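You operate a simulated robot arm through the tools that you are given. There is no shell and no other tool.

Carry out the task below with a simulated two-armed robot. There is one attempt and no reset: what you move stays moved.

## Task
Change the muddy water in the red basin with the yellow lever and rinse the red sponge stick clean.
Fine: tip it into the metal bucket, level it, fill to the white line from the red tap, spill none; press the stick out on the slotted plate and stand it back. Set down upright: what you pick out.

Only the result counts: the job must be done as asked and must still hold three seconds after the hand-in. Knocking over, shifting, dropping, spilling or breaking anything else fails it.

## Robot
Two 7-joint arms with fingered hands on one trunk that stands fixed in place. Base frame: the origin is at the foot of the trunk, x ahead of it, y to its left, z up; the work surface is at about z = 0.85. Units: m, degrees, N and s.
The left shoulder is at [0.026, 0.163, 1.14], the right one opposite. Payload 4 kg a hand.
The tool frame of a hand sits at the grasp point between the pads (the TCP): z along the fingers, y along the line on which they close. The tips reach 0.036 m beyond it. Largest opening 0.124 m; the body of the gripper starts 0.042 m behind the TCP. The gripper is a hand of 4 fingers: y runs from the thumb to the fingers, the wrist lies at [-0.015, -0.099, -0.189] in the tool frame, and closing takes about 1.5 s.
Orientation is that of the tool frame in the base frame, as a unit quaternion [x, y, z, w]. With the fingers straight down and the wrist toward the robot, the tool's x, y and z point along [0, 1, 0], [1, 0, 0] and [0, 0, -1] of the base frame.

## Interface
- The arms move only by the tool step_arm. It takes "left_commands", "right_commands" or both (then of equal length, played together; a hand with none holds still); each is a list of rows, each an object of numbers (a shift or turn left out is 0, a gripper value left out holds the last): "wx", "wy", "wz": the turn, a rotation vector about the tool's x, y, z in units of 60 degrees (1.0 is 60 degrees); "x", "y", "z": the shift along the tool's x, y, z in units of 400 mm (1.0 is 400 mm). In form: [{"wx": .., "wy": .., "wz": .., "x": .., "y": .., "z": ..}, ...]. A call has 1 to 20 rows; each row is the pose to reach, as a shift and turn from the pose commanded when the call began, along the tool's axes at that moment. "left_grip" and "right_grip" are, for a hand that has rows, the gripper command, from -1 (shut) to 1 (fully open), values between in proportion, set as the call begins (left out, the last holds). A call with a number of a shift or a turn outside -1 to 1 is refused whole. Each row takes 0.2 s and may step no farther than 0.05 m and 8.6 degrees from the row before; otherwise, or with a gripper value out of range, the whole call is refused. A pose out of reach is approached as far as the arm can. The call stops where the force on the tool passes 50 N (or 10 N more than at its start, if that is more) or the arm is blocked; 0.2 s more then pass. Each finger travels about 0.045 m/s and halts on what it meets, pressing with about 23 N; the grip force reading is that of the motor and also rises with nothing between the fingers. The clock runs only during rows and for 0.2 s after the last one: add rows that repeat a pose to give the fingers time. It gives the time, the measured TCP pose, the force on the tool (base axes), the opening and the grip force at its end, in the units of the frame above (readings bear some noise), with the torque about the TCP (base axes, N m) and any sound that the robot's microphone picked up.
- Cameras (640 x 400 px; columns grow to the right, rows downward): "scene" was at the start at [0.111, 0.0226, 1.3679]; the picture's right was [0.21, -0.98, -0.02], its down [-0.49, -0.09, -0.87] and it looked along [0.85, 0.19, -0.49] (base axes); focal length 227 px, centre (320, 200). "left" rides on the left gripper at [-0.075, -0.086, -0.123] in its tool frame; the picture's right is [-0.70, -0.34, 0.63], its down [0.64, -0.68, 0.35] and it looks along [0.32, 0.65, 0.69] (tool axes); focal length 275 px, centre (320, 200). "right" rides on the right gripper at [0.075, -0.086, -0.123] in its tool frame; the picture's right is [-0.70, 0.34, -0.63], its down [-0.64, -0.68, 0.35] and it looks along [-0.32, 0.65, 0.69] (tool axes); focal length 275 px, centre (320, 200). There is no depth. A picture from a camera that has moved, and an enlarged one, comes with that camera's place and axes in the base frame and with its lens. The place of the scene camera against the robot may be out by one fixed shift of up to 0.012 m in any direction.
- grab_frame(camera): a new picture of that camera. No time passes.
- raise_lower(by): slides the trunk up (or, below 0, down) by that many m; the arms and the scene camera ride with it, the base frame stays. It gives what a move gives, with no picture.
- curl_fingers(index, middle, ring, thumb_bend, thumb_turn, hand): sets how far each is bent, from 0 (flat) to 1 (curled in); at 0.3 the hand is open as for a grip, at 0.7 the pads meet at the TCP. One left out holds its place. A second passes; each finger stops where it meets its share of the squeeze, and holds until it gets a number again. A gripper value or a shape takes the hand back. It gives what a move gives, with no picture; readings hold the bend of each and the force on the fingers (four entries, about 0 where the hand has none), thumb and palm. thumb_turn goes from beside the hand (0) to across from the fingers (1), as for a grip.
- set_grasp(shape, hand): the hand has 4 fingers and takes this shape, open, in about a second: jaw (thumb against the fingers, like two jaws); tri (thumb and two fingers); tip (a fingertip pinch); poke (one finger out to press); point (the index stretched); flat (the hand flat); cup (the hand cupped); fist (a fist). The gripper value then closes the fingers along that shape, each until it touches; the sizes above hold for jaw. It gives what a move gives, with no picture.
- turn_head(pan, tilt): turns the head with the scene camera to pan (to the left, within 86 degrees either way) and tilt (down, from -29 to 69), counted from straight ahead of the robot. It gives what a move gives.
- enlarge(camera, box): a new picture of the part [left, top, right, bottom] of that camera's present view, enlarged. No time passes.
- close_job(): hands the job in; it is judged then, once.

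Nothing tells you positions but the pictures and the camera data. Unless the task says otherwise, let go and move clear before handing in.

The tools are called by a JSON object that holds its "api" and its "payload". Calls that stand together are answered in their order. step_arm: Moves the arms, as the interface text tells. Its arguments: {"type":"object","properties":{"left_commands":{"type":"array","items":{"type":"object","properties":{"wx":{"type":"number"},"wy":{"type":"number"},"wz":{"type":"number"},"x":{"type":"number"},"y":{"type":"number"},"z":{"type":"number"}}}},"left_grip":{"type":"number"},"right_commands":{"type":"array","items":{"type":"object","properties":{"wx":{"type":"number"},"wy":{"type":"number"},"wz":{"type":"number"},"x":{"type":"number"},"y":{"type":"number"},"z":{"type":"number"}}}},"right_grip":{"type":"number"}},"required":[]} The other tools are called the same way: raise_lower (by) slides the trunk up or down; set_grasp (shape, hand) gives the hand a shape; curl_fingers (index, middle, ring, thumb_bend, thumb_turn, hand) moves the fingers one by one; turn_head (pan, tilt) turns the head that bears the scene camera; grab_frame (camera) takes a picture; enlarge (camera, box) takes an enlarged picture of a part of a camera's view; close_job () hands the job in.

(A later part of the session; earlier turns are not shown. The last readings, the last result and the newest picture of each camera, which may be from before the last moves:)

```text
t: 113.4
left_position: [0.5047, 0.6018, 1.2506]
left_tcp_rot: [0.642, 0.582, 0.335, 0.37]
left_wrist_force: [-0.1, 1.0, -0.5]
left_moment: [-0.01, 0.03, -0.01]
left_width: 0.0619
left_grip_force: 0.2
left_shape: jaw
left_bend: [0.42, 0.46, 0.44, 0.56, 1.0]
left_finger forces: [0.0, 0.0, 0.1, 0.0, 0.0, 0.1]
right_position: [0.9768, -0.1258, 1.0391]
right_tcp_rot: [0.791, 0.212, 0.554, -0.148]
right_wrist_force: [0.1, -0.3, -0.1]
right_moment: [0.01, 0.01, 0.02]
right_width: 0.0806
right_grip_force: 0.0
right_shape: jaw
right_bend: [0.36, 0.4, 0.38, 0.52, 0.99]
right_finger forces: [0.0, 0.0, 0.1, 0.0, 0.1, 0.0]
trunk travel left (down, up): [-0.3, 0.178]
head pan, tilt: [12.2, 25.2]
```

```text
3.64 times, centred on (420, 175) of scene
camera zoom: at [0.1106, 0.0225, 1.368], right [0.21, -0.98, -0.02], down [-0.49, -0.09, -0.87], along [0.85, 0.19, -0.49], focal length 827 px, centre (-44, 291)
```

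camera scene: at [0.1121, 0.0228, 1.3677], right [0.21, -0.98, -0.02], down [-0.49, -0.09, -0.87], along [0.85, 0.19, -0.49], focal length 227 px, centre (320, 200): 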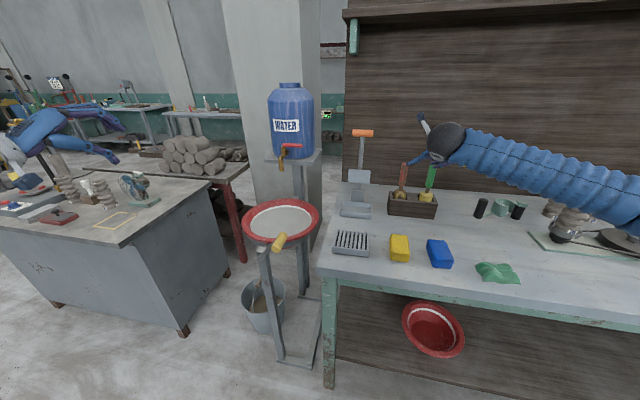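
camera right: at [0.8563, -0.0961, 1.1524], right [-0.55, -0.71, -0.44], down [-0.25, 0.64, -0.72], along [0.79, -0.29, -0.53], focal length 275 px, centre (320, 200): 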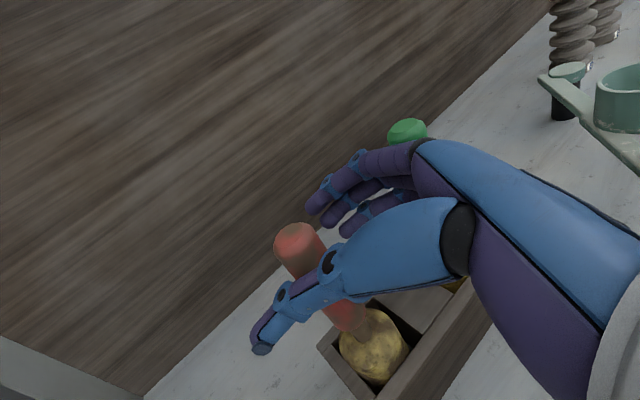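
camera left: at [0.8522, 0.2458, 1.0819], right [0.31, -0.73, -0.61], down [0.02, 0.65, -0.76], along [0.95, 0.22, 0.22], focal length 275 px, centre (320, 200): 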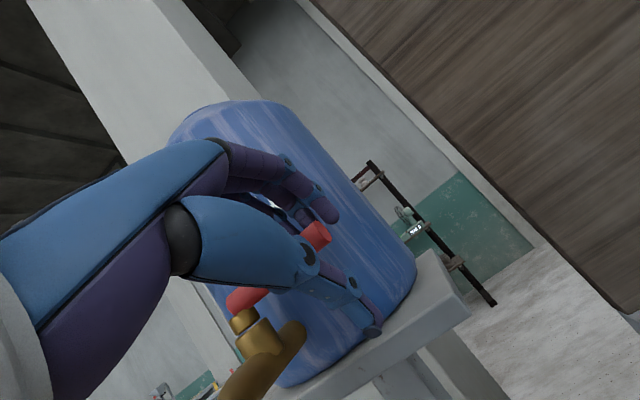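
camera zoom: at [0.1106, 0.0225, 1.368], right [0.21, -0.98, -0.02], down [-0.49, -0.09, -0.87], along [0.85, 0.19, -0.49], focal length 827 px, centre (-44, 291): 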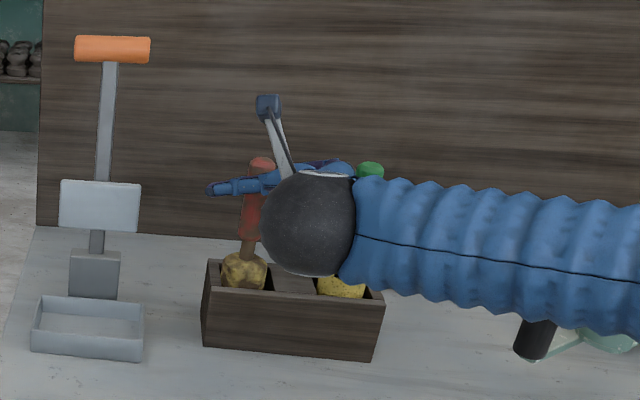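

The stick is upright and now just beyond the TCP, slightly to the thumb side. I'll lower 10 mm, shift 5 mm toward the thumb, and close again.

{"api": "step_arm", "payload": {"right_commands": [{"x": -0.012, "y": -0.006, "z": 0.004}, {"x": -0.0235, "y": -0.0125, "z": 0.0085}, {"x": -0.0235, "y": -0.0125, "z": 0.0085}]}}

{"api": "step_arm", "payload": {"right_commands": [{"z": 0}, {"z": 0}, {"z": 0}, {"z": 0}], "right_grip": -0.45}}

{"api": "grab_frame", "payload": {"camera": "right"}}

```text
t: 114.2
left_position: [0.506, 0.6024, 1.2495]
left_tcp_rot: [0.642, 0.581, 0.335, 0.371]
left_wrist_force: [-0.7, 0.3, -0.5]
left_moment: [0.0, 0.0, -0.02]
left_width: 0.0621
left_grip_force: 0.0
left_shape: jaw
left_bend: [0.42, 0.46, 0.44, 0.56, 1.0]
left_finger forces: [0.0, 0.0, 0.0, 0.0, 0.0, 0.1]
right_position: [0.975, -0.1194, 1.0298]
right_tcp_rot: [0.791, 0.212, 0.554, -0.148]
right_wrist_force: [0.2, -0.2, 0.1]
right_moment: [0.0, 0.0, -0.02]
right_width: 0.0809
right_grip_force: 0.0
right_shape: jaw
right_bend: [0.36, 0.4, 0.38, 0.52, 0.99]
right_finger forces: [0.0, 0.0, 0.0, 0.0, 0.0, 0.0]
trunk travel left (down, up): [-0.3, 0.178]
head pan, tilt: [12.2, 25.2]
```

```text
t: 115.2
left_position: [0.5058, 0.6025, 1.2491]
left_tcp_rot: [0.642, 0.581, 0.335, 0.371]
left_wrist_force: [0.0, -0.3, 0.6]
left_moment: [-0.02, 0.03, 0.02]
left_width: 0.0618
left_grip_force: 0.0
left_shape: jaw
left_bend: [0.42, 0.46, 0.44, 0.56, 1.0]
left_finger forces: [0.0, 0.0, 0.0, 0.1, 0.0, 0.0]
right_position: [0.9744, -0.1197, 1.0304]
right_tcp_rot: [0.791, 0.212, 0.554, -0.148]
right_wrist_force: [-0.9, 0.0, 0.1]
right_moment: [-0.02, -0.04, -0.01]
right_width: 0.0346
right_grip_force: 0.1
right_shape: jaw
right_bend: [0.53, 0.56, 0.54, 0.62, 1.0]
right_finger forces: [0.0, 0.1, 0.0, 0.0, 0.2, 0.1]
trunk travel left (down, up): [-0.3, 0.178]
head pan, tilt: [12.2, 25.2]
```

```text
taken
camera right: at [0.8546, -0.0905, 1.1428], right [-0.55, -0.71, -0.44], down [-0.25, 0.64, -0.72], along [0.79, -0.29, -0.53], focal length 275 px, centre (320, 200)
```

right: 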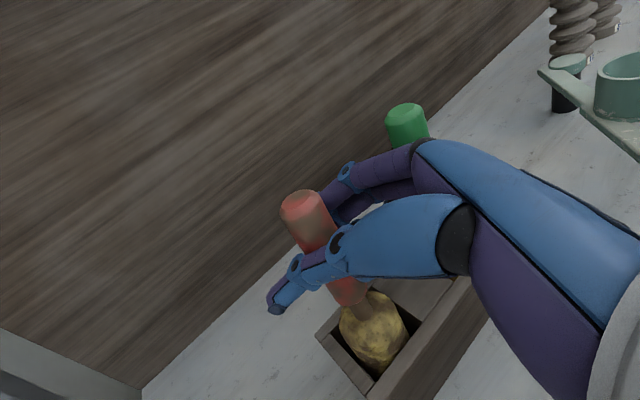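

The handle sits between the pads with a small gap on each side. I'll close fully.

{"api": "step_arm", "payload": {"right_commands": [{"z": 0}, {"z": 0}, {"z": 0}, {"z": 0}], "right_grip": -1}}

{"api": "grab_frame", "payload": {"camera": "right"}}

{"api": "enlarge", "payload": {"camera": "scene", "box": [370, 120, 470, 230]}}

```text
t: 116.2
left_position: [0.5049, 0.6011, 1.2489]
left_tcp_rot: [0.643, 0.581, 0.334, 0.371]
left_wrist_force: [-0.8, 0.2, 0.2]
left_moment: [0.02, 0.0, 0.0]
left_width: 0.0617
left_grip_force: 0.0
left_shape: jaw
left_bend: [0.42, 0.46, 0.44, 0.56, 1.0]
left_finger forces: [0.0, 0.0, 0.0, 0.0, 0.1, 0.1]
right_position: [0.9755, -0.1195, 1.0308]
right_tcp_rot: [0.791, 0.212, 0.554, -0.148]
right_wrist_force: [-0.1, 0.0, 0.1]
right_moment: [-0.02, -0.1, -0.01]
right_width: 0.0145
right_grip_force: 22.9
right_shape: jaw
right_bend: [0.68, 0.68, 0.56, 0.63, 1.0]
right_finger forces: [17.6, 5.6, 3.1, 0.0, 27.1, 0.0]
trunk travel left (down, up): [-0.3, 0.178]
head pan, tilt: [12.2, 25.2]
```

```text
taken
camera right: at [0.8546, -0.0905, 1.1429], right [-0.55, -0.71, -0.44], down [-0.25, 0.64, -0.72], along [0.79, -0.29, -0.53], focal length 275 px, centre (320, 200)
```

right: 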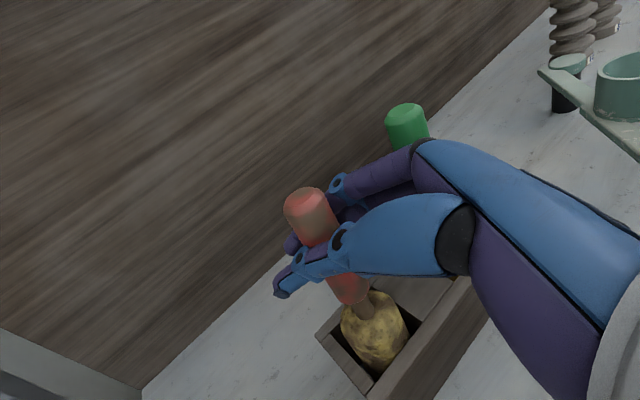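

```text
3.64 times, centred on (420, 175) of scene
camera zoom: at [0.1109, 0.0228, 1.368], right [0.21, -0.98, -0.02], down [-0.49, -0.09, -0.87], along [0.85, 0.19, -0.49], focal length 827 px, centre (-44, 291)
```

zoom: 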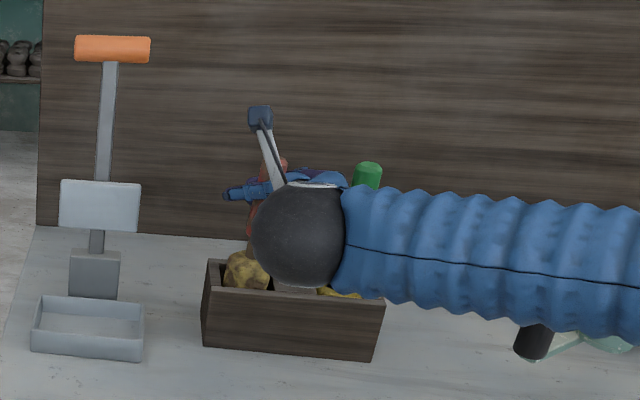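

Ring and middle finger now press the handle against the thumb. I'll test the hold with a 15 mm lift, which keeps the sponge inside its slot.

{"api": "step_arm", "payload": {"right_commands": [{"x": 0.012, "z": -0.0043}, {"x": 0.0235, "z": -0.0085}, {"x": 0.0353, "z": -0.0128}]}}

{"api": "grab_frame", "payload": {"camera": "right"}}

{"api": "enlarge", "payload": {"camera": "scene", "box": [370, 120, 470, 230]}}

```text
t: 117.0
left_position: [0.5056, 0.6013, 1.2489]
left_tcp_rot: [0.642, 0.581, 0.335, 0.371]
left_wrist_force: [0.3, -0.5, -0.2]
left_moment: [-0.01, 0.03, -0.01]
left_width: 0.0619
left_grip_force: 0.1
left_shape: jaw
left_bend: [0.42, 0.46, 0.44, 0.56, 1.0]
left_finger forces: [0.1, 0.0, 0.1, 0.1, 0.0, 0.0]
right_position: [0.976, -0.1218, 1.0445]
right_tcp_rot: [0.792, 0.212, 0.553, -0.148]
right_wrist_force: [0.8, -0.6, -1.6]
right_moment: [0.03, -0.04, 0.04]
right_width: 0.0144
right_grip_force: 23.1
right_shape: jaw
right_bend: [0.68, 0.68, 0.56, 0.64, 1.0]
right_finger forces: [18.1, 5.6, 3.0, 0.0, 27.2, 0.0]
trunk travel left (down, up): [-0.3, 0.178]
head pan, tilt: [12.2, 25.2]
```

```text
taken
camera right: at [0.8558, -0.0918, 1.1567], right [-0.55, -0.71, -0.44], down [-0.25, 0.64, -0.72], along [0.79, -0.29, -0.53], focal length 275 px, centre (320, 200)
```

right: 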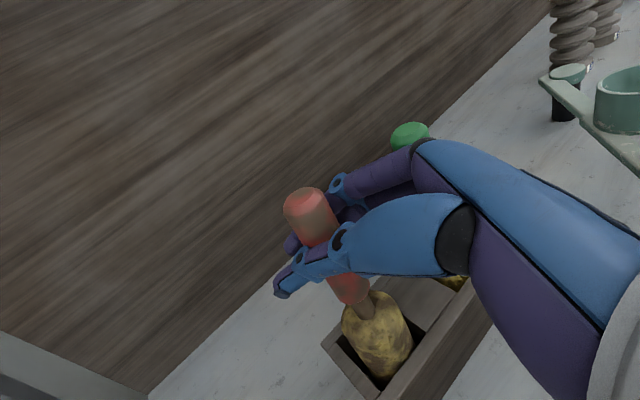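

```text
3.64 times, centred on (420, 175) of scene
camera zoom: at [0.111, 0.0226, 1.3679], right [0.21, -0.98, -0.02], down [-0.49, -0.09, -0.87], along [0.85, 0.19, -0.49], focal length 827 px, centre (-44, 291)
```

zoom: 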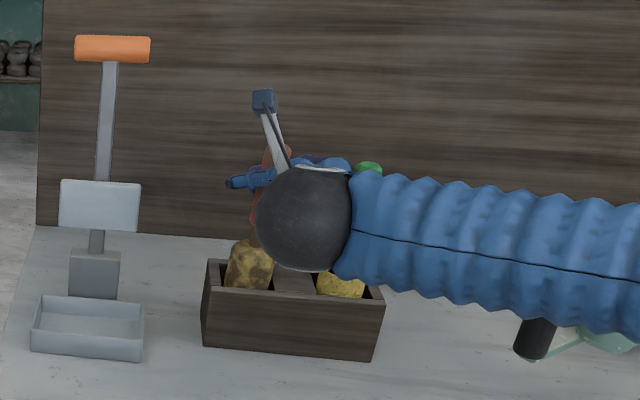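

The stick lifts with the hand and holds its place in the grip. I'll lift it clear of the box.

{"api": "step_arm", "payload": {"right_commands": [{"x": 0.045, "z": -0.0163}, {"x": 0.09, "z": -0.0327}, {"x": 0.135, "z": -0.049}, {"x": 0.18, "z": -0.0653}, {"x": 0.225, "z": -0.0817}, {"x": 0.27, "z": -0.098}]}}

{"api": "grab_frame", "payload": {"camera": "right"}}

{"api": "enlarge", "payload": {"camera": "scene", "box": [350, 100, 470, 230]}}

```text
t: 118.4
left_position: [0.5052, 0.6022, 1.2495]
left_tcp_rot: [0.642, 0.581, 0.335, 0.371]
left_wrist_force: [0.9, 0.6, 0.4]
left_moment: [-0.01, 0.0, -0.04]
left_width: 0.0617
left_grip_force: 0.0
left_shape: jaw
left_bend: [0.42, 0.46, 0.44, 0.56, 1.0]
left_finger forces: [0.0, 0.0, 0.0, 0.0, 0.1, 0.0]
right_position: [0.9748, -0.1199, 1.1586]
right_tcp_rot: [0.792, 0.212, 0.553, -0.148]
right_wrist_force: [0.3, -0.1, -0.3]
right_moment: [-0.03, 0.02, 0.04]
right_width: 0.0142
right_grip_force: 23.1
right_shape: jaw
right_bend: [0.68, 0.69, 0.56, 0.64, 1.0]
right_finger forces: [18.4, 5.5, 3.0, 0.1, 27.2, 0.1]
trunk travel left (down, up): [-0.3, 0.178]
head pan, tilt: [12.2, 25.2]
```

```text
taken
camera right: at [0.8548, -0.0898, 1.2712], right [-0.55, -0.71, -0.44], down [-0.25, 0.64, -0.72], along [0.79, -0.29, -0.53], focal length 275 px, centre (320, 200)
```

right: 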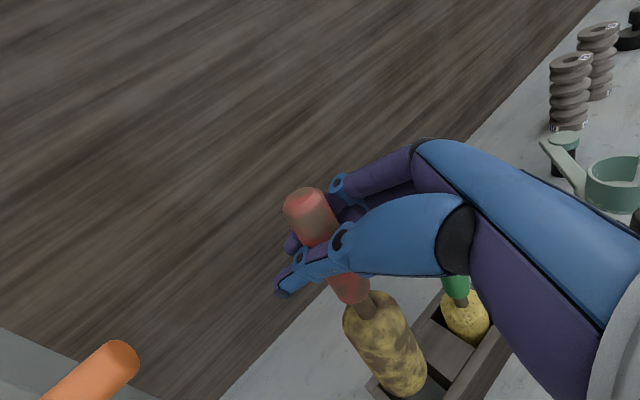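

```text
3.08 times, centred on (410, 165) of scene
camera zoom: at [0.1108, 0.0229, 1.368], right [0.21, -0.98, -0.02], down [-0.49, -0.09, -0.87], along [0.85, 0.19, -0.49], focal length 700 px, centre (43, 308)
```

zoom: 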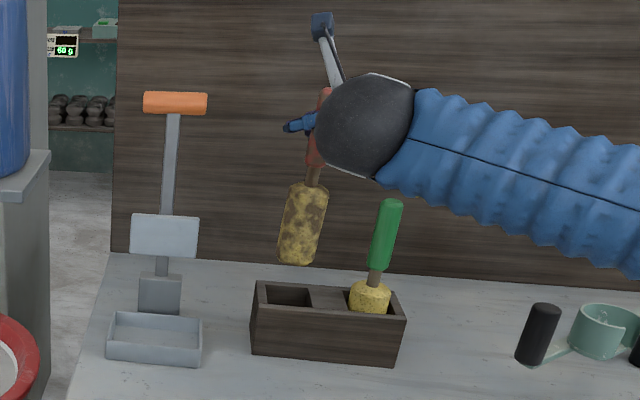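

The stick is free; its sponge is longer than expected, reaching about 0.178 m below the TCP. I'll carry it back and left, clear of the press, starting to turn toward the basin.

{"api": "step_arm", "payload": {"right_commands": [{"wx": 0.0313, "wz": -0.0114, "x": -0.0145, "y": -0.0725, "z": -0.0398}, {"wx": 0.0627, "wz": -0.0228, "x": -0.029, "y": -0.145, "z": -0.0797}, {"wx": 0.094, "wz": -0.0342, "x": -0.0435, "y": -0.2175, "z": -0.1195}, {"wx": 0.1253, "wz": -0.0456, "x": -0.058, "y": -0.29, "z": -0.1593}, {"wx": 0.1567, "wz": -0.057, "x": -0.0725, "y": -0.3625, "z": -0.1992}, {"wx": 0.188, "wz": -0.0684, "x": -0.087, "y": -0.435, "z": -0.239}]}}

{"api": "grab_frame", "payload": {"camera": "scene"}}

```text
t: 119.8
left_position: [0.5052, 0.6022, 1.2495]
left_tcp_rot: [0.642, 0.581, 0.336, 0.371]
left_wrist_force: [-0.1, -0.5, 0.4]
left_moment: [0.0, 0.02, 0.0]
left_width: 0.0616
left_grip_force: 0.1
left_shape: jaw
left_bend: [0.42, 0.46, 0.44, 0.56, 1.0]
left_finger forces: [0.0, 0.0, 0.1, 0.1, 0.0, 0.0]
right_position: [0.7998, -0.0202, 1.1584]
right_tcp_rot: [0.765, 0.294, 0.535, -0.206]
right_wrist_force: [0.1, 0.2, 0.5]
right_moment: [0.02, 0.02, 0.0]
right_width: 0.0143
right_grip_force: 22.9
right_shape: jaw
right_bend: [0.68, 0.69, 0.56, 0.64, 1.0]
right_finger forces: [18.5, 5.4, 2.9, 0.0, 27.1, 0.1]
trunk travel left (down, up): [-0.3, 0.178]
head pan, tilt: [12.2, 25.2]
```

```text
taken
camera scene: at [0.1107, 0.023, 1.368], right [0.21, -0.98, -0.02], down [-0.49, -0.09, -0.87], along [0.85, 0.19, -0.49], focal length 227 px, centre (320, 200)
```

scene: 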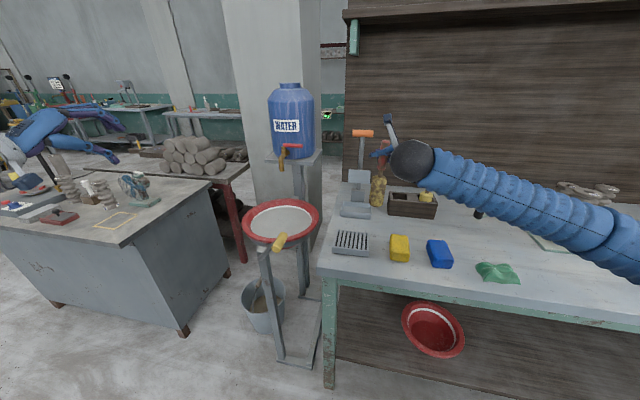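

Carrying well. I'll move left across the bench's edge, still high, turning further.

{"api": "step_arm", "payload": {"right_commands": [{"wx": 0.034, "wz": -0.0124, "x": 0.015, "y": -0.0588, "z": 0.0509}, {"wx": 0.0679, "wz": -0.0247, "x": 0.03, "y": -0.1177, "z": 0.1019}, {"wx": 0.1019, "wz": -0.0371, "x": 0.045, "y": -0.1765, "z": 0.1528}, {"wx": 0.1358, "wz": -0.0494, "x": 0.06, "y": -0.2353, "z": 0.2037}, {"wx": 0.1698, "wz": -0.0618, "x": 0.075, "y": -0.2942, "z": 0.2547}, {"wx": 0.2037, "wz": -0.0741, "x": 0.09, "y": -0.353, "z": 0.3056}]}}

{"api": "grab_frame", "payload": {"camera": "scene"}}

{"api": "grab_frame", "payload": {"camera": "right"}}

```text
t: 121.2
left_position: [0.5065, 0.6024, 1.2485]
left_tcp_rot: [0.641, 0.582, 0.335, 0.371]
left_wrist_force: [0.0, -0.7, 0.0]
left_moment: [0.0, 0.03, -0.01]
left_width: 0.0618
left_grip_force: 0.1
left_shape: jaw
left_bend: [0.42, 0.46, 0.44, 0.56, 1.0]
left_finger forces: [0.1, 0.0, 0.0, 0.1, 0.1, 0.1]
right_position: [0.8012, 0.1713, 1.1493]
right_tcp_rot: [0.726, 0.379, 0.509, -0.264]
right_wrist_force: [0.8, -0.2, -1.0]
right_moment: [-0.02, 0.0, 0.02]
right_width: 0.0143
right_grip_force: 22.9
right_shape: jaw
right_bend: [0.68, 0.69, 0.56, 0.64, 1.0]
right_finger forces: [18.6, 5.4, 2.9, 0.0, 27.1, 0.0]
trunk travel left (down, up): [-0.3, 0.178]
head pan, tilt: [12.2, 25.2]
```

```text
taken
camera scene: at [0.1112, 0.0237, 1.3679], right [0.21, -0.98, -0.02], down [-0.49, -0.09, -0.87], along [0.85, 0.19, -0.49], focal length 227 px, centre (320, 200)
```

scene: 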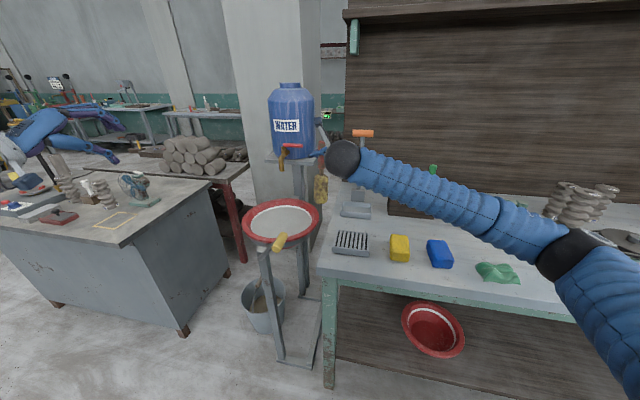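

```text
taken
camera right: at [0.6789, 0.1462, 1.2617], right [-0.2, -0.88, -0.44], down [-0.5, 0.48, -0.72], along [0.84, 0.07, -0.53], focal length 275 px, centre (320, 200)
```

right: 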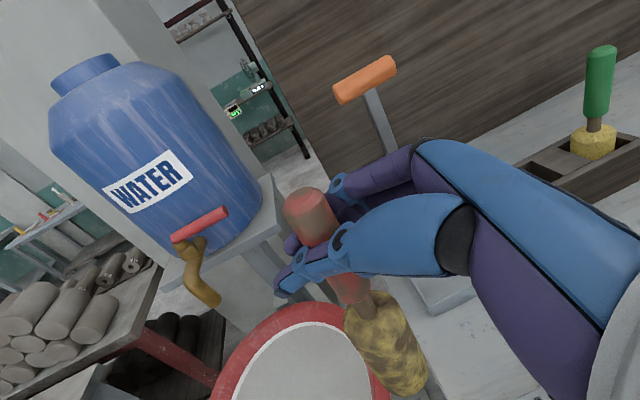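

The stick is approaching the basin with good clearance. I'll move it over the basin, turning to 68°.

{"api": "step_arm", "payload": {"right_commands": [{"wx": 0.034, "wz": -0.0124, "x": 0.0053, "y": -0.0127, "z": 0.0745}, {"wx": 0.0679, "wz": -0.0247, "x": 0.0105, "y": -0.0255, "z": 0.149}, {"wx": 0.1019, "wz": -0.0371, "x": 0.0158, "y": -0.0382, "z": 0.2235}, {"wx": 0.1358, "wz": -0.0494, "x": 0.021, "y": -0.0509, "z": 0.298}, {"wx": 0.1698, "wz": -0.0618, "x": 0.0263, "y": -0.0637, "z": 0.3725}, {"wx": 0.2037, "wz": -0.0741, "x": 0.0315, "y": -0.0764, "z": 0.447}]}}

{"api": "grab_frame", "payload": {"camera": "scene"}}

{"api": "grab_frame", "payload": {"camera": "right"}}

{"api": "grab_frame", "payload": {"camera": "left"}}

```text
t: 122.6
left_position: [0.5066, 0.603, 1.2479]
left_tcp_rot: [0.642, 0.581, 0.334, 0.371]
left_wrist_force: [0.6, -1.1, 0.2]
left_moment: [-0.01, 0.04, 0.01]
left_width: 0.0617
left_grip_force: 0.0
left_shape: jaw
left_bend: [0.42, 0.46, 0.44, 0.56, 1.0]
left_finger forces: [0.1, 0.0, 0.1, 0.0, 0.1, 0.1]
right_position: [0.8745, 0.3277, 1.1001]
right_tcp_rot: [0.679, 0.459, 0.475, -0.32]
right_wrist_force: [0.2, -0.5, -0.5]
right_moment: [-0.01, 0.01, -0.02]
right_width: 0.0141
right_grip_force: 23.0
right_shape: jaw
right_bend: [0.68, 0.69, 0.56, 0.64, 1.0]
right_finger forces: [18.6, 5.3, 2.9, 0.0, 27.0, 0.1]
trunk travel left (down, up): [-0.3, 0.178]
head pan, tilt: [12.2, 25.2]
```

```text
taken
camera scene: at [0.1112, 0.0237, 1.3679], right [0.21, -0.98, -0.02], down [-0.49, -0.09, -0.87], along [0.85, 0.19, -0.49], focal length 227 px, centre (320, 200)
```

scene: 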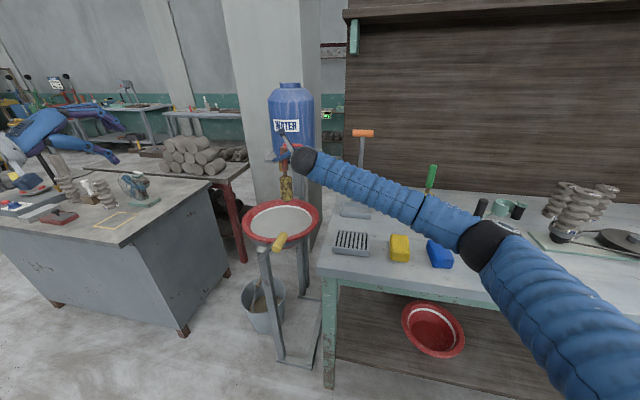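

```text
taken
camera right: at [0.7607, 0.2768, 1.2136], right [0.0, -0.9, -0.44], down [-0.59, 0.35, -0.72], along [0.8, 0.26, -0.53], focal length 275 px, centre (320, 200)
```

right: 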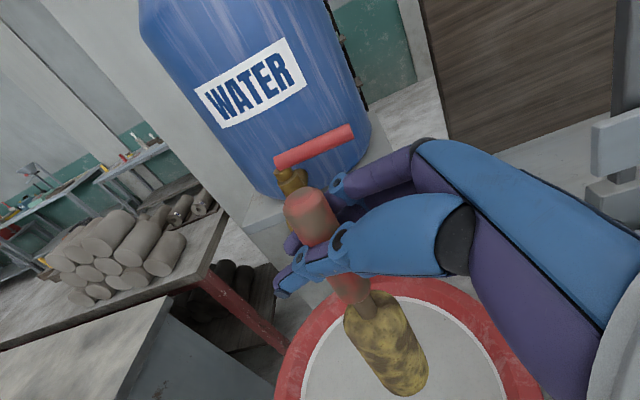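

```text
taken
camera left: at [0.3507, 0.544, 1.2354], right [0.31, -0.73, -0.61], down [0.02, 0.64, -0.76], along [0.95, 0.22, 0.22], focal length 275 px, centre (320, 200)
```

left: 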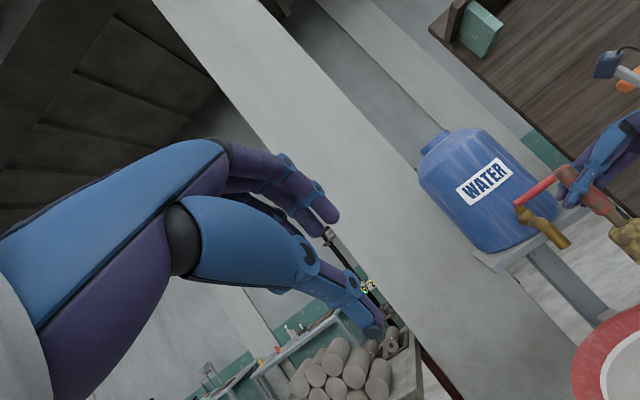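

The sponge hangs over the water, inside the rim. I'll lower it to just above the surface and then slowly into the water.

{"api": "step_arm", "payload": {"right_commands": [{"x": -0.0423, "z": 0.0154}, {"x": -0.0846, "z": 0.0308}, {"x": -0.1269, "z": 0.0462}, {"x": -0.1692, "z": 0.0616}, {"x": -0.2115, "z": 0.077}]}}

{"api": "enlarge", "payload": {"camera": "scene", "box": [230, 140, 380, 260]}}

{"api": "grab_frame", "payload": {"camera": "right"}}

```text
t: 123.8
left_position: [0.5047, 0.6044, 1.2499]
left_tcp_rot: [0.642, 0.581, 0.335, 0.371]
left_wrist_force: [0.2, -0.4, 0.2]
left_moment: [-0.02, 0.02, -0.03]
left_width: 0.0619
left_grip_force: 0.1
left_shape: jaw
left_bend: [0.42, 0.46, 0.44, 0.56, 1.0]
left_finger forces: [0.0, 0.0, 0.0, 0.0, 0.1, 0.0]
right_position: [0.8729, 0.3283, 1.01]
right_tcp_rot: [0.68, 0.459, 0.474, -0.32]
right_wrist_force: [-0.3, 0.3, -0.8]
right_moment: [0.02, -0.03, -0.01]
right_width: 0.0139
right_grip_force: 23.5
right_shape: jaw
right_bend: [0.68, 0.69, 0.56, 0.64, 1.0]
right_finger forces: [18.6, 5.3, 2.8, 0.0, 26.8, 0.1]
trunk travel left (down, up): [-0.3, 0.178]
head pan, tilt: [12.2, 25.2]
```

```text
3.33 times, centred on (305, 200) of scene
camera zoom: at [0.1099, 0.024, 1.3682], right [0.21, -0.98, -0.02], down [-0.48, -0.09, -0.87], along [0.85, 0.19, -0.49], focal length 758 px, centre (370, 200)
```

zoom: 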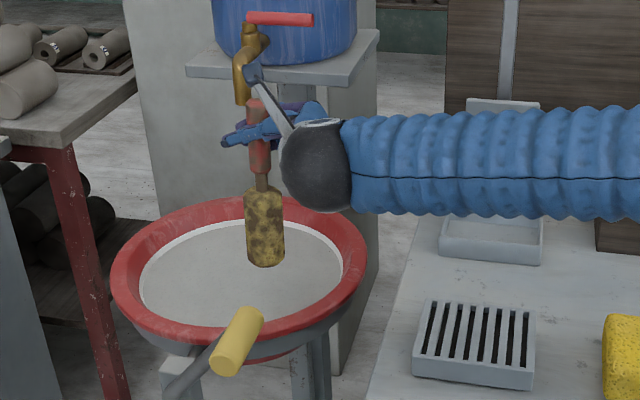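

```text
taken
camera right: at [0.7607, 0.277, 1.1236], right [0.0, -0.9, -0.44], down [-0.59, 0.35, -0.72], along [0.81, 0.26, -0.53], focal length 275 px, centre (320, 200)
```

right: 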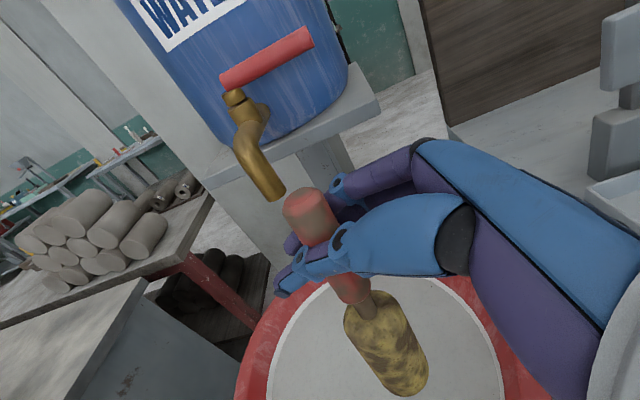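

The sponge is just above the surface. I'll lower it slowly into the water.

{"api": "step_arm", "payload": {"right_commands": [{"x": -0.0223, "z": 0.0081}, {"x": -0.0447, "z": 0.0162}, {"x": -0.067, "z": 0.0244}, {"x": -0.0893, "z": 0.0325}, {"x": -0.1117, "z": 0.0406}, {"x": -0.134, "z": 0.0487}, {"x": -0.1563, "z": 0.0568}, {"x": -0.1786, "z": 0.065}, {"x": -0.201, "z": 0.0731}, {"x": -0.2233, "z": 0.0812}]}}

{"api": "enlarge", "payload": {"camera": "scene", "box": [230, 140, 380, 260]}}

{"api": "grab_frame", "payload": {"camera": "right"}}

```text
t: 126.0
left_position: [0.5049, 0.601, 1.2473]
left_tcp_rot: [0.642, 0.582, 0.335, 0.371]
left_wrist_force: [0.9, -0.4, 0.3]
left_moment: [0.0, 0.01, -0.02]
left_width: 0.0617
left_grip_force: 0.0
left_shape: jaw
left_bend: [0.42, 0.46, 0.44, 0.56, 1.0]
left_finger forces: [0.0, 0.0, 0.1, 0.1, 0.0, 0.0]
right_position: [0.874, 0.3274, 0.9903]
right_tcp_rot: [0.683, 0.457, 0.471, -0.32]
right_wrist_force: [-0.5, 1.0, 0.3]
right_moment: [-0.01, 0.03, -0.01]
right_width: 0.0139
right_grip_force: 22.9
right_shape: jaw
right_bend: [0.68, 0.69, 0.56, 0.64, 1.0]
right_finger forces: [18.4, 5.4, 2.8, 0.1, 26.7, 0.1]
right hand out of reach, approached as far as the arm can: row 2, 3, 4, 5, 6, 7, 8, 9, 10
trunk travel left (down, up): [-0.3, 0.178]
head pan, tilt: [12.2, 25.2]
```

```text
3.33 times, centred on (305, 200) of scene
camera zoom: at [0.1109, 0.0232, 1.368], right [0.21, -0.98, -0.02], down [-0.49, -0.09, -0.87], along [0.85, 0.19, -0.49], focal length 758 px, centre (370, 200)
```

zoom: 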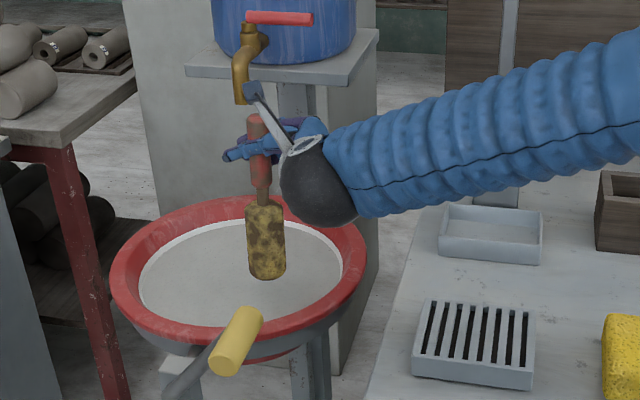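

```text
taken
camera right: at [0.762, 0.278, 1.105], right [-0.01, -0.9, -0.43], down [-0.6, 0.35, -0.72], along [0.8, 0.25, -0.54], focal length 275 px, centre (320, 200)
```

right: 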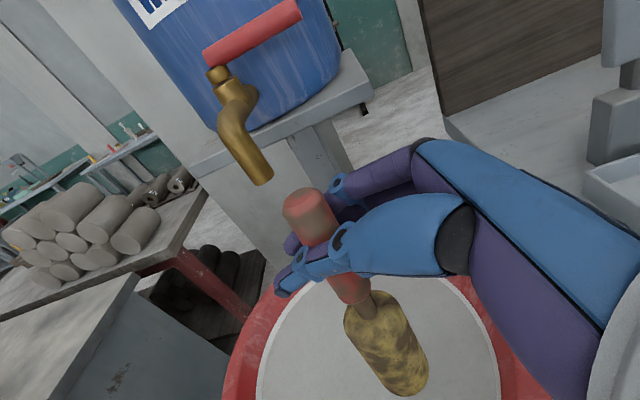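

The arm hit a limit at TCP z ≈ 0.99. I'll reset the commanded pose to what's reachable and use the trunk to lower the rest of the way.

{"api": "step_arm", "payload": {"right_commands": [{"x": 0.094, "z": -0.0342}, {"x": 0.19, "z": -0.0691}]}}

```text
t: 126.6
left_position: [0.5054, 0.6027, 1.2487]
left_tcp_rot: [0.642, 0.582, 0.336, 0.371]
left_wrist_force: [-0.2, 0.2, -0.6]
left_moment: [0.01, -0.02, 0.01]
left_width: 0.0617
left_grip_force: 0.1
left_shape: jaw
left_bend: [0.42, 0.46, 0.44, 0.56, 1.0]
left_finger forces: [0.1, 0.0, 0.0, 0.0, 0.0, 0.0]
right_position: [0.8775, 0.329, 1.0713]
right_tcp_rot: [0.68, 0.458, 0.475, -0.321]
right_wrist_force: [-0.5, 0.1, -1.0]
right_moment: [-0.02, -0.02, 0.02]
right_width: 0.0138
right_grip_force: 23.2
right_shape: jaw
right_bend: [0.68, 0.69, 0.56, 0.64, 1.0]
right_finger forces: [18.3, 5.5, 2.9, 0.0, 26.6, 0.0]
trunk travel left (down, up): [-0.3, 0.178]
head pan, tilt: [12.2, 25.2]
```

The pose reset works. I'll go down to 1.01 with the arm, then slide the trunk down in steps.

{"api": "step_arm", "payload": {"right_commands": [{"x": -0.047, "z": 0.0171}, {"x": -0.094, "z": 0.0342}, {"x": -0.141, "z": 0.0513}]}}

{"api": "raise_lower", "payload": {"by": -0.03}}

{"api": "grab_frame", "payload": {"camera": "scene"}}

{"api": "grab_frame", "payload": {"camera": "right"}}

```text
t: 127.4
left_position: [0.5062, 0.6036, 1.2495]
left_tcp_rot: [0.642, 0.581, 0.335, 0.371]
left_wrist_force: [0.5, -0.3, 0.1]
left_moment: [0.01, -0.03, 0.05]
left_width: 0.0618
left_grip_force: 0.0
left_shape: jaw
left_bend: [0.42, 0.46, 0.44, 0.56, 1.0]
left_finger forces: [0.0, 0.0, 0.0, 0.0, 0.0, 0.1]
right_position: [0.8788, 0.329, 1.0138]
right_tcp_rot: [0.679, 0.458, 0.476, -0.32]
right_wrist_force: [0.4, 0.0, -1.0]
right_moment: [-0.02, -0.03, 0.02]
right_width: 0.0136
right_grip_force: 23.0
right_shape: jaw
right_bend: [0.68, 0.69, 0.56, 0.64, 1.0]
right_finger forces: [18.3, 5.3, 2.8, 0.0, 26.5, 0.1]
trunk travel left (down, up): [-0.3, 0.178]
head pan, tilt: [12.2, 25.2]
```

```text
t: 128.2
left_position: [0.5064, 0.6001, 1.2191]
left_tcp_rot: [0.642, 0.581, 0.335, 0.372]
left_wrist_force: [0.4, -0.2, -1.0]
left_moment: [0.04, 0.01, -0.02]
left_width: 0.0617
left_grip_force: 0.0
left_shape: jaw
left_bend: [0.42, 0.46, 0.44, 0.56, 1.0]
left_finger forces: [0.0, 0.0, 0.1, 0.1, 0.0, 0.0]
right_position: [0.8773, 0.3292, 0.985]
right_tcp_rot: [0.679, 0.458, 0.475, -0.32]
right_wrist_force: [-0.4, -0.1, -0.9]
right_moment: [-0.08, 0.01, -0.03]
right_width: 0.0136
right_grip_force: 22.8
right_shape: jaw
right_bend: [0.68, 0.69, 0.56, 0.64, 1.0]
right_finger forces: [18.3, 5.4, 2.8, 0.0, 26.5, 0.1]
trunk travel left (down, up): [-0.27, 0.208]
head pan, tilt: [12.2, 25.2]
```

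```text
taken
camera scene: at [0.1222, 0.0227, 1.3344], right [0.21, -0.98, -0.02], down [-0.51, -0.09, -0.86], along [0.83, 0.19, -0.52], focal length 227 px, centre (320, 200)
```

scene: 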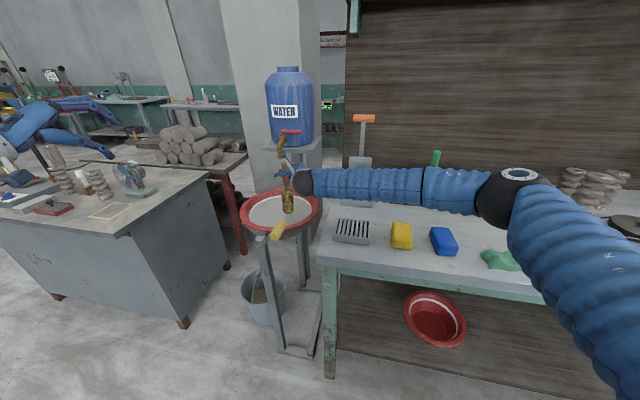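

```text
taken
camera right: at [0.7641, 0.2778, 1.0977], right [0.0, -0.9, -0.44], down [-0.59, 0.35, -0.72], along [0.81, 0.26, -0.53], focal length 275 px, centre (320, 200)
```

right: 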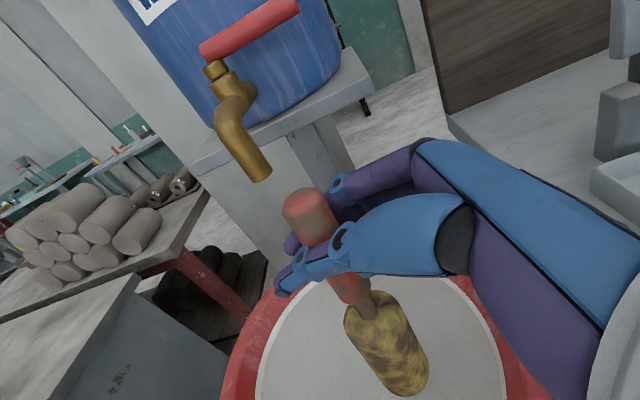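

The trunk slide works smoothly. I'll lower another 35 mm into the water and check.

{"api": "raise_lower", "payload": {"by": -0.035}}

{"api": "enlarge", "payload": {"camera": "scene", "box": [230, 140, 380, 260]}}

{"api": "grab_frame", "payload": {"camera": "right"}}

```text
t: 128.9
left_position: [0.5064, 0.6015, 1.1852]
left_tcp_rot: [0.641, 0.582, 0.337, 0.371]
left_wrist_force: [0.0, 0.1, -0.5]
left_moment: [-0.02, 0.02, 0.04]
left_width: 0.0615
left_grip_force: 0.0
left_shape: jaw
left_bend: [0.42, 0.46, 0.44, 0.56, 1.0]
left_finger forces: [0.1, 0.1, 0.0, 0.1, 0.0, 0.0]
right_position: [0.8764, 0.3299, 0.9514]
right_tcp_rot: [0.678, 0.46, 0.475, -0.321]
right_wrist_force: [-0.6, -0.1, 0.2]
right_moment: [-0.02, -0.01, -0.01]
right_width: 0.0138
right_grip_force: 23.5
right_shape: jaw
right_bend: [0.68, 0.69, 0.56, 0.64, 1.0]
right_finger forces: [18.3, 5.3, 2.8, 0.0, 26.5, 0.0]
trunk travel left (down, up): [-0.235, 0.243]
head pan, tilt: [12.2, 25.2]
```

```text
3.33 times, centred on (305, 200) of scene
camera zoom: at [0.1385, 0.0227, 1.2938], right [0.21, -0.98, -0.03], down [-0.54, -0.09, -0.84], along [0.82, 0.19, -0.55], focal length 758 px, centre (370, 200)
```

zoom: 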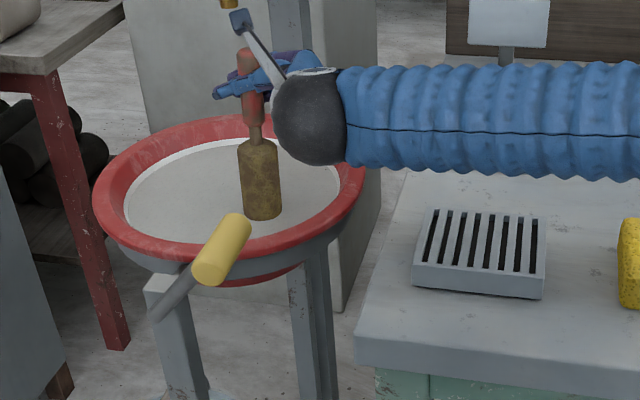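

```text
taken
camera right: at [0.7642, 0.2778, 1.0627], right [0.0, -0.9, -0.44], down [-0.59, 0.35, -0.72], along [0.81, 0.26, -0.53], focal length 275 px, centre (320, 200)
```

right: 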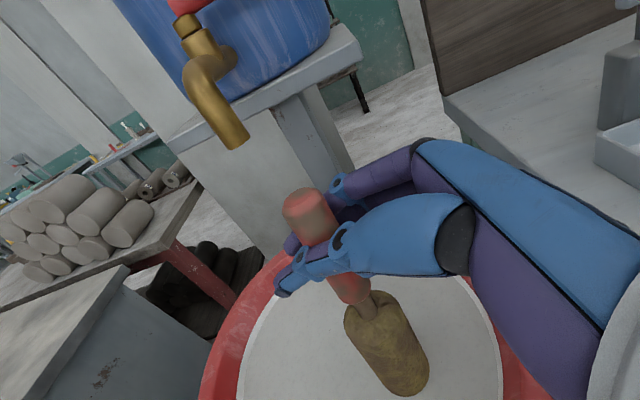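

The sponge has started to get wet. I'll lower another 35 mm.

{"api": "raise_lower", "payload": {"by": -0.035}}

{"api": "enlarge", "payload": {"camera": "scene", "box": [230, 140, 380, 260]}}

{"api": "grab_frame", "payload": {"camera": "right"}}

```text
t: 129.7
left_position: [0.5072, 0.6008, 1.1497]
left_tcp_rot: [0.642, 0.581, 0.336, 0.372]
left_wrist_force: [0.6, 0.1, 0.5]
left_moment: [0.03, -0.01, -0.03]
left_width: 0.0617
left_grip_force: 0.0
left_shape: jaw
left_bend: [0.42, 0.46, 0.44, 0.56, 1.0]
left_finger forces: [0.0, 0.0, 0.0, 0.1, 0.1, 0.1]
right_position: [0.8774, 0.3288, 0.9162]
right_tcp_rot: [0.679, 0.458, 0.475, -0.321]
right_wrist_force: [0.0, 0.5, -0.3]
right_moment: [0.0, 0.01, -0.01]
right_width: 0.0134
right_grip_force: 22.6
right_shape: jaw
right_bend: [0.68, 0.69, 0.56, 0.64, 1.0]
right_finger forces: [18.3, 5.3, 2.8, 0.0, 26.5, 0.0]
trunk travel left (down, up): [-0.2, 0.278]
head pan, tilt: [12.2, 25.2]
```

```text
3.33 times, centred on (305, 200) of scene
camera zoom: at [0.1568, 0.0227, 1.2513], right [0.21, -0.98, -0.04], down [-0.58, -0.09, -0.81], along [0.79, 0.19, -0.58], focal length 758 px, centre (370, 200)
```

zoom: 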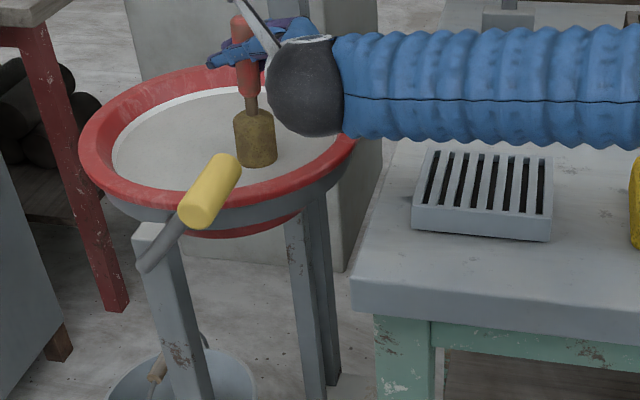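

```text
taken
camera right: at [0.7643, 0.2778, 1.0282], right [0.0, -0.9, -0.44], down [-0.59, 0.35, -0.72], along [0.81, 0.26, -0.53], focal length 275 px, centre (320, 200)
```

right: 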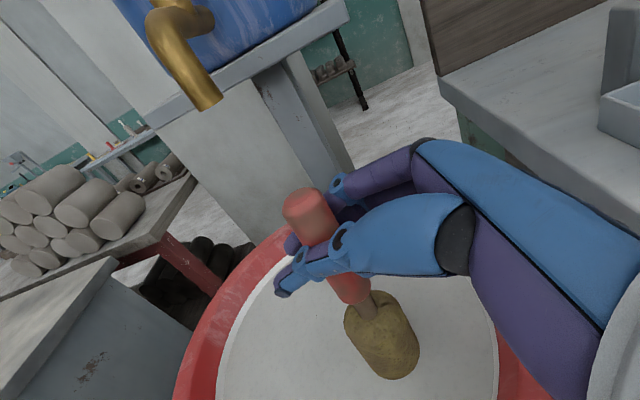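

The sponge is about half submerged and no bottom contact yet. I'll lower 15 mm more and watch the force.

{"api": "raise_lower", "payload": {"by": -0.015}}

{"api": "enlarge", "payload": {"camera": "scene", "box": [230, 130, 350, 220]}}

```text
t: 130.4
left_position: [0.5057, 0.5999, 1.1349]
left_tcp_rot: [0.642, 0.581, 0.335, 0.371]
left_wrist_force: [-1.0, 0.3, -0.4]
left_moment: [0.0, 0.07, 0.03]
left_width: 0.0616
left_grip_force: 0.0
left_shape: jaw
left_bend: [0.42, 0.46, 0.44, 0.56, 1.0]
left_finger forces: [0.0, 0.0, 0.1, 0.0, 0.0, 0.0]
right_position: [0.877, 0.3284, 0.899]
right_tcp_rot: [0.678, 0.458, 0.477, -0.32]
right_wrist_force: [0.2, 0.3, -0.7]
right_moment: [-0.01, 0.03, -0.02]
right_width: 0.0138
right_grip_force: 23.2
right_shape: jaw
right_bend: [0.68, 0.69, 0.56, 0.64, 1.0]
right_finger forces: [18.3, 5.4, 2.8, 0.0, 26.5, 0.1]
trunk travel left (down, up): [-0.185, 0.293]
head pan, tilt: [12.2, 25.2]
```

```text
4.44 times, centred on (290, 175) of scene
camera zoom: at [0.1653, 0.0227, 1.2323], right [0.21, -0.98, -0.04], down [-0.59, -0.09, -0.8], along [0.78, 0.19, -0.6], focal length 1010 px, centre (453, 311)
```

zoom: 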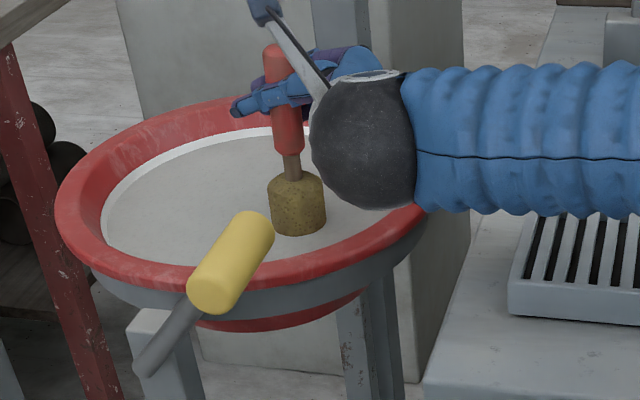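

Still no bottom contact. I'll check forearm clearance over the bench and plate before swishing.

{"api": "grab_frame", "payload": {"camera": "scene"}}

{"api": "grab_frame", "payload": {"camera": "right"}}

{"api": "grab_frame", "payload": {"camera": "left"}}

```text
taken
camera scene: at [0.1653, 0.0227, 1.2323], right [0.21, -0.98, -0.04], down [-0.59, -0.09, -0.8], along [0.78, 0.19, -0.6], focal length 227 px, centre (320, 200)
```

scene: 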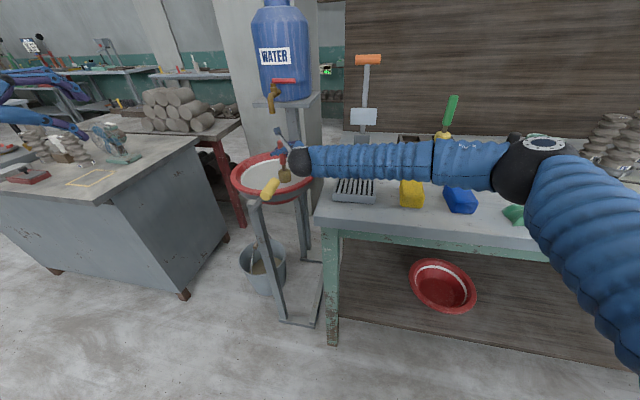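

```text
taken
camera right: at [0.7642, 0.2778, 1.0127], right [0.0, -0.9, -0.44], down [-0.59, 0.35, -0.72], along [0.81, 0.26, -0.53], focal length 275 px, centre (320, 200)
```

right: 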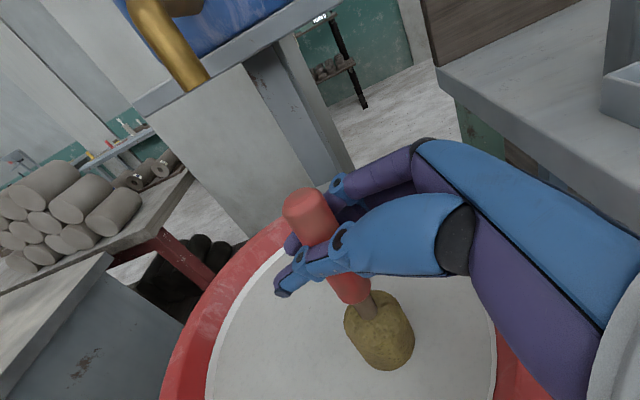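

```text
taken
camera left: at [0.3511, 0.5419, 1.1212], right [0.31, -0.73, -0.61], down [0.02, 0.65, -0.76], along [0.95, 0.22, 0.22], focal length 275 px, centre (320, 200)
```

left: 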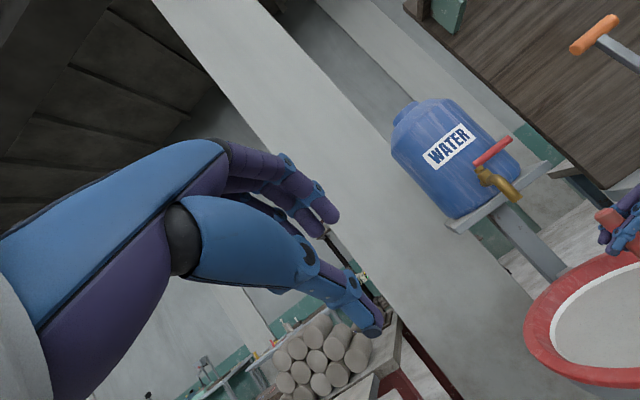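

The forearm clears the plate. I'll swish the sponge in gentle circles in the clean water, two loops.

{"api": "step_arm", "payload": {"right_commands": [{"x": 0.0048, "y": 0.0348, "z": 0.0132}, {"x": 0.019, "y": 0.0044, "z": 0.0524}, {"x": 0.0162, "y": -0.0327, "z": 0.0447}, {"x": 0.0134, "y": -0.0698, "z": 0.0369}, {"x": 0.0027, "y": -0.0639, "z": 0.0075}, {"x": -0.008, "y": -0.0579, "z": -0.022}, {"x": -0.0115, "y": -0.0335, "z": -0.0318}, {"x": -0.0151, "y": -0.0091, "z": -0.0415}, {"x": 0, "y": 0.013, "z": -0.014}, {"x": 0.0048, "y": 0.0348, "z": 0.0132}, {"x": 0.019, "y": 0.0044, "z": 0.0524}, {"x": 0.0162, "y": -0.0327, "z": 0.0447}, {"x": 0.0134, "y": -0.0698, "z": 0.0369}, {"x": 0.0027, "y": -0.0639, "z": 0.0075}, {"x": -0.008, "y": -0.0579, "z": -0.022}, {"x": -0.0115, "y": -0.0335, "z": -0.0318}, {"x": -0.0151, "y": -0.0091, "z": -0.0415}, {"x": 0, "y": 0.0, "z": 0.0}]}}

{"api": "enlarge", "payload": {"camera": "scene", "box": [230, 130, 350, 220]}}

{"api": "grab_frame", "payload": {"camera": "right"}}

```text
t: 134.2
left_position: [0.5085, 0.6012, 1.1333]
left_tcp_rot: [0.642, 0.582, 0.335, 0.371]
left_wrist_force: [0.1, 0.3, -0.2]
left_moment: [0.01, 0.0, -0.01]
left_width: 0.0617
left_grip_force: 0.0
left_shape: jaw
left_bend: [0.42, 0.46, 0.44, 0.56, 1.0]
left_finger forces: [0.0, 0.0, 0.0, 0.0, 0.0, 0.1]
right_position: [0.8781, 0.3298, 0.8967]
right_tcp_rot: [0.68, 0.458, 0.474, -0.321]
right_wrist_force: [0.0, 1.0, 0.1]
right_moment: [0.03, 0.01, -0.01]
right_width: 0.0136
right_grip_force: 22.3
right_shape: jaw
right_bend: [0.68, 0.69, 0.56, 0.64, 1.0]
right_finger forces: [18.4, 5.1, 2.8, 0.0, 26.4, 0.0]
trunk travel left (down, up): [-0.185, 0.293]
head pan, tilt: [12.2, 25.2]
```

```text
4.44 times, centred on (290, 175) of scene
camera zoom: at [0.167, 0.0233, 1.2316], right [0.21, -0.98, -0.04], down [-0.59, -0.09, -0.8], along [0.78, 0.19, -0.6], focal length 1010 px, centre (453, 311)
```

zoom: 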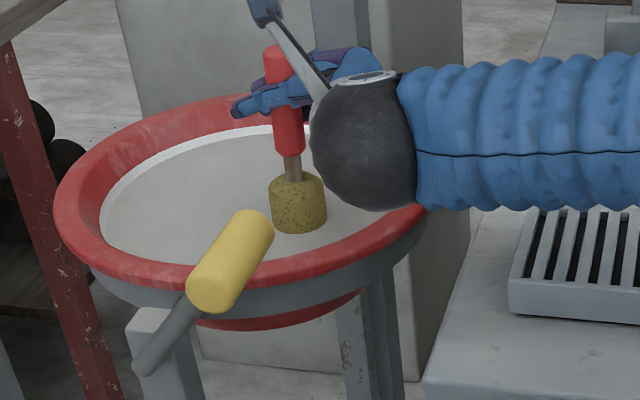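

```text
taken
camera right: at [0.766, 0.2782, 1.0098], right [0.0, -0.9, -0.44], down [-0.59, 0.35, -0.72], along [0.8, 0.26, -0.54], focal length 275 px, centre (320, 200)
```

right: 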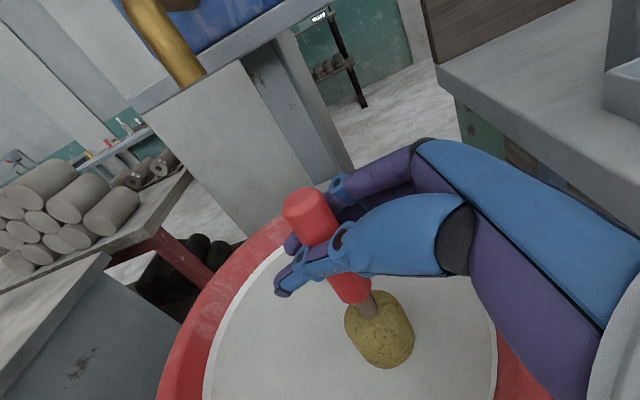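

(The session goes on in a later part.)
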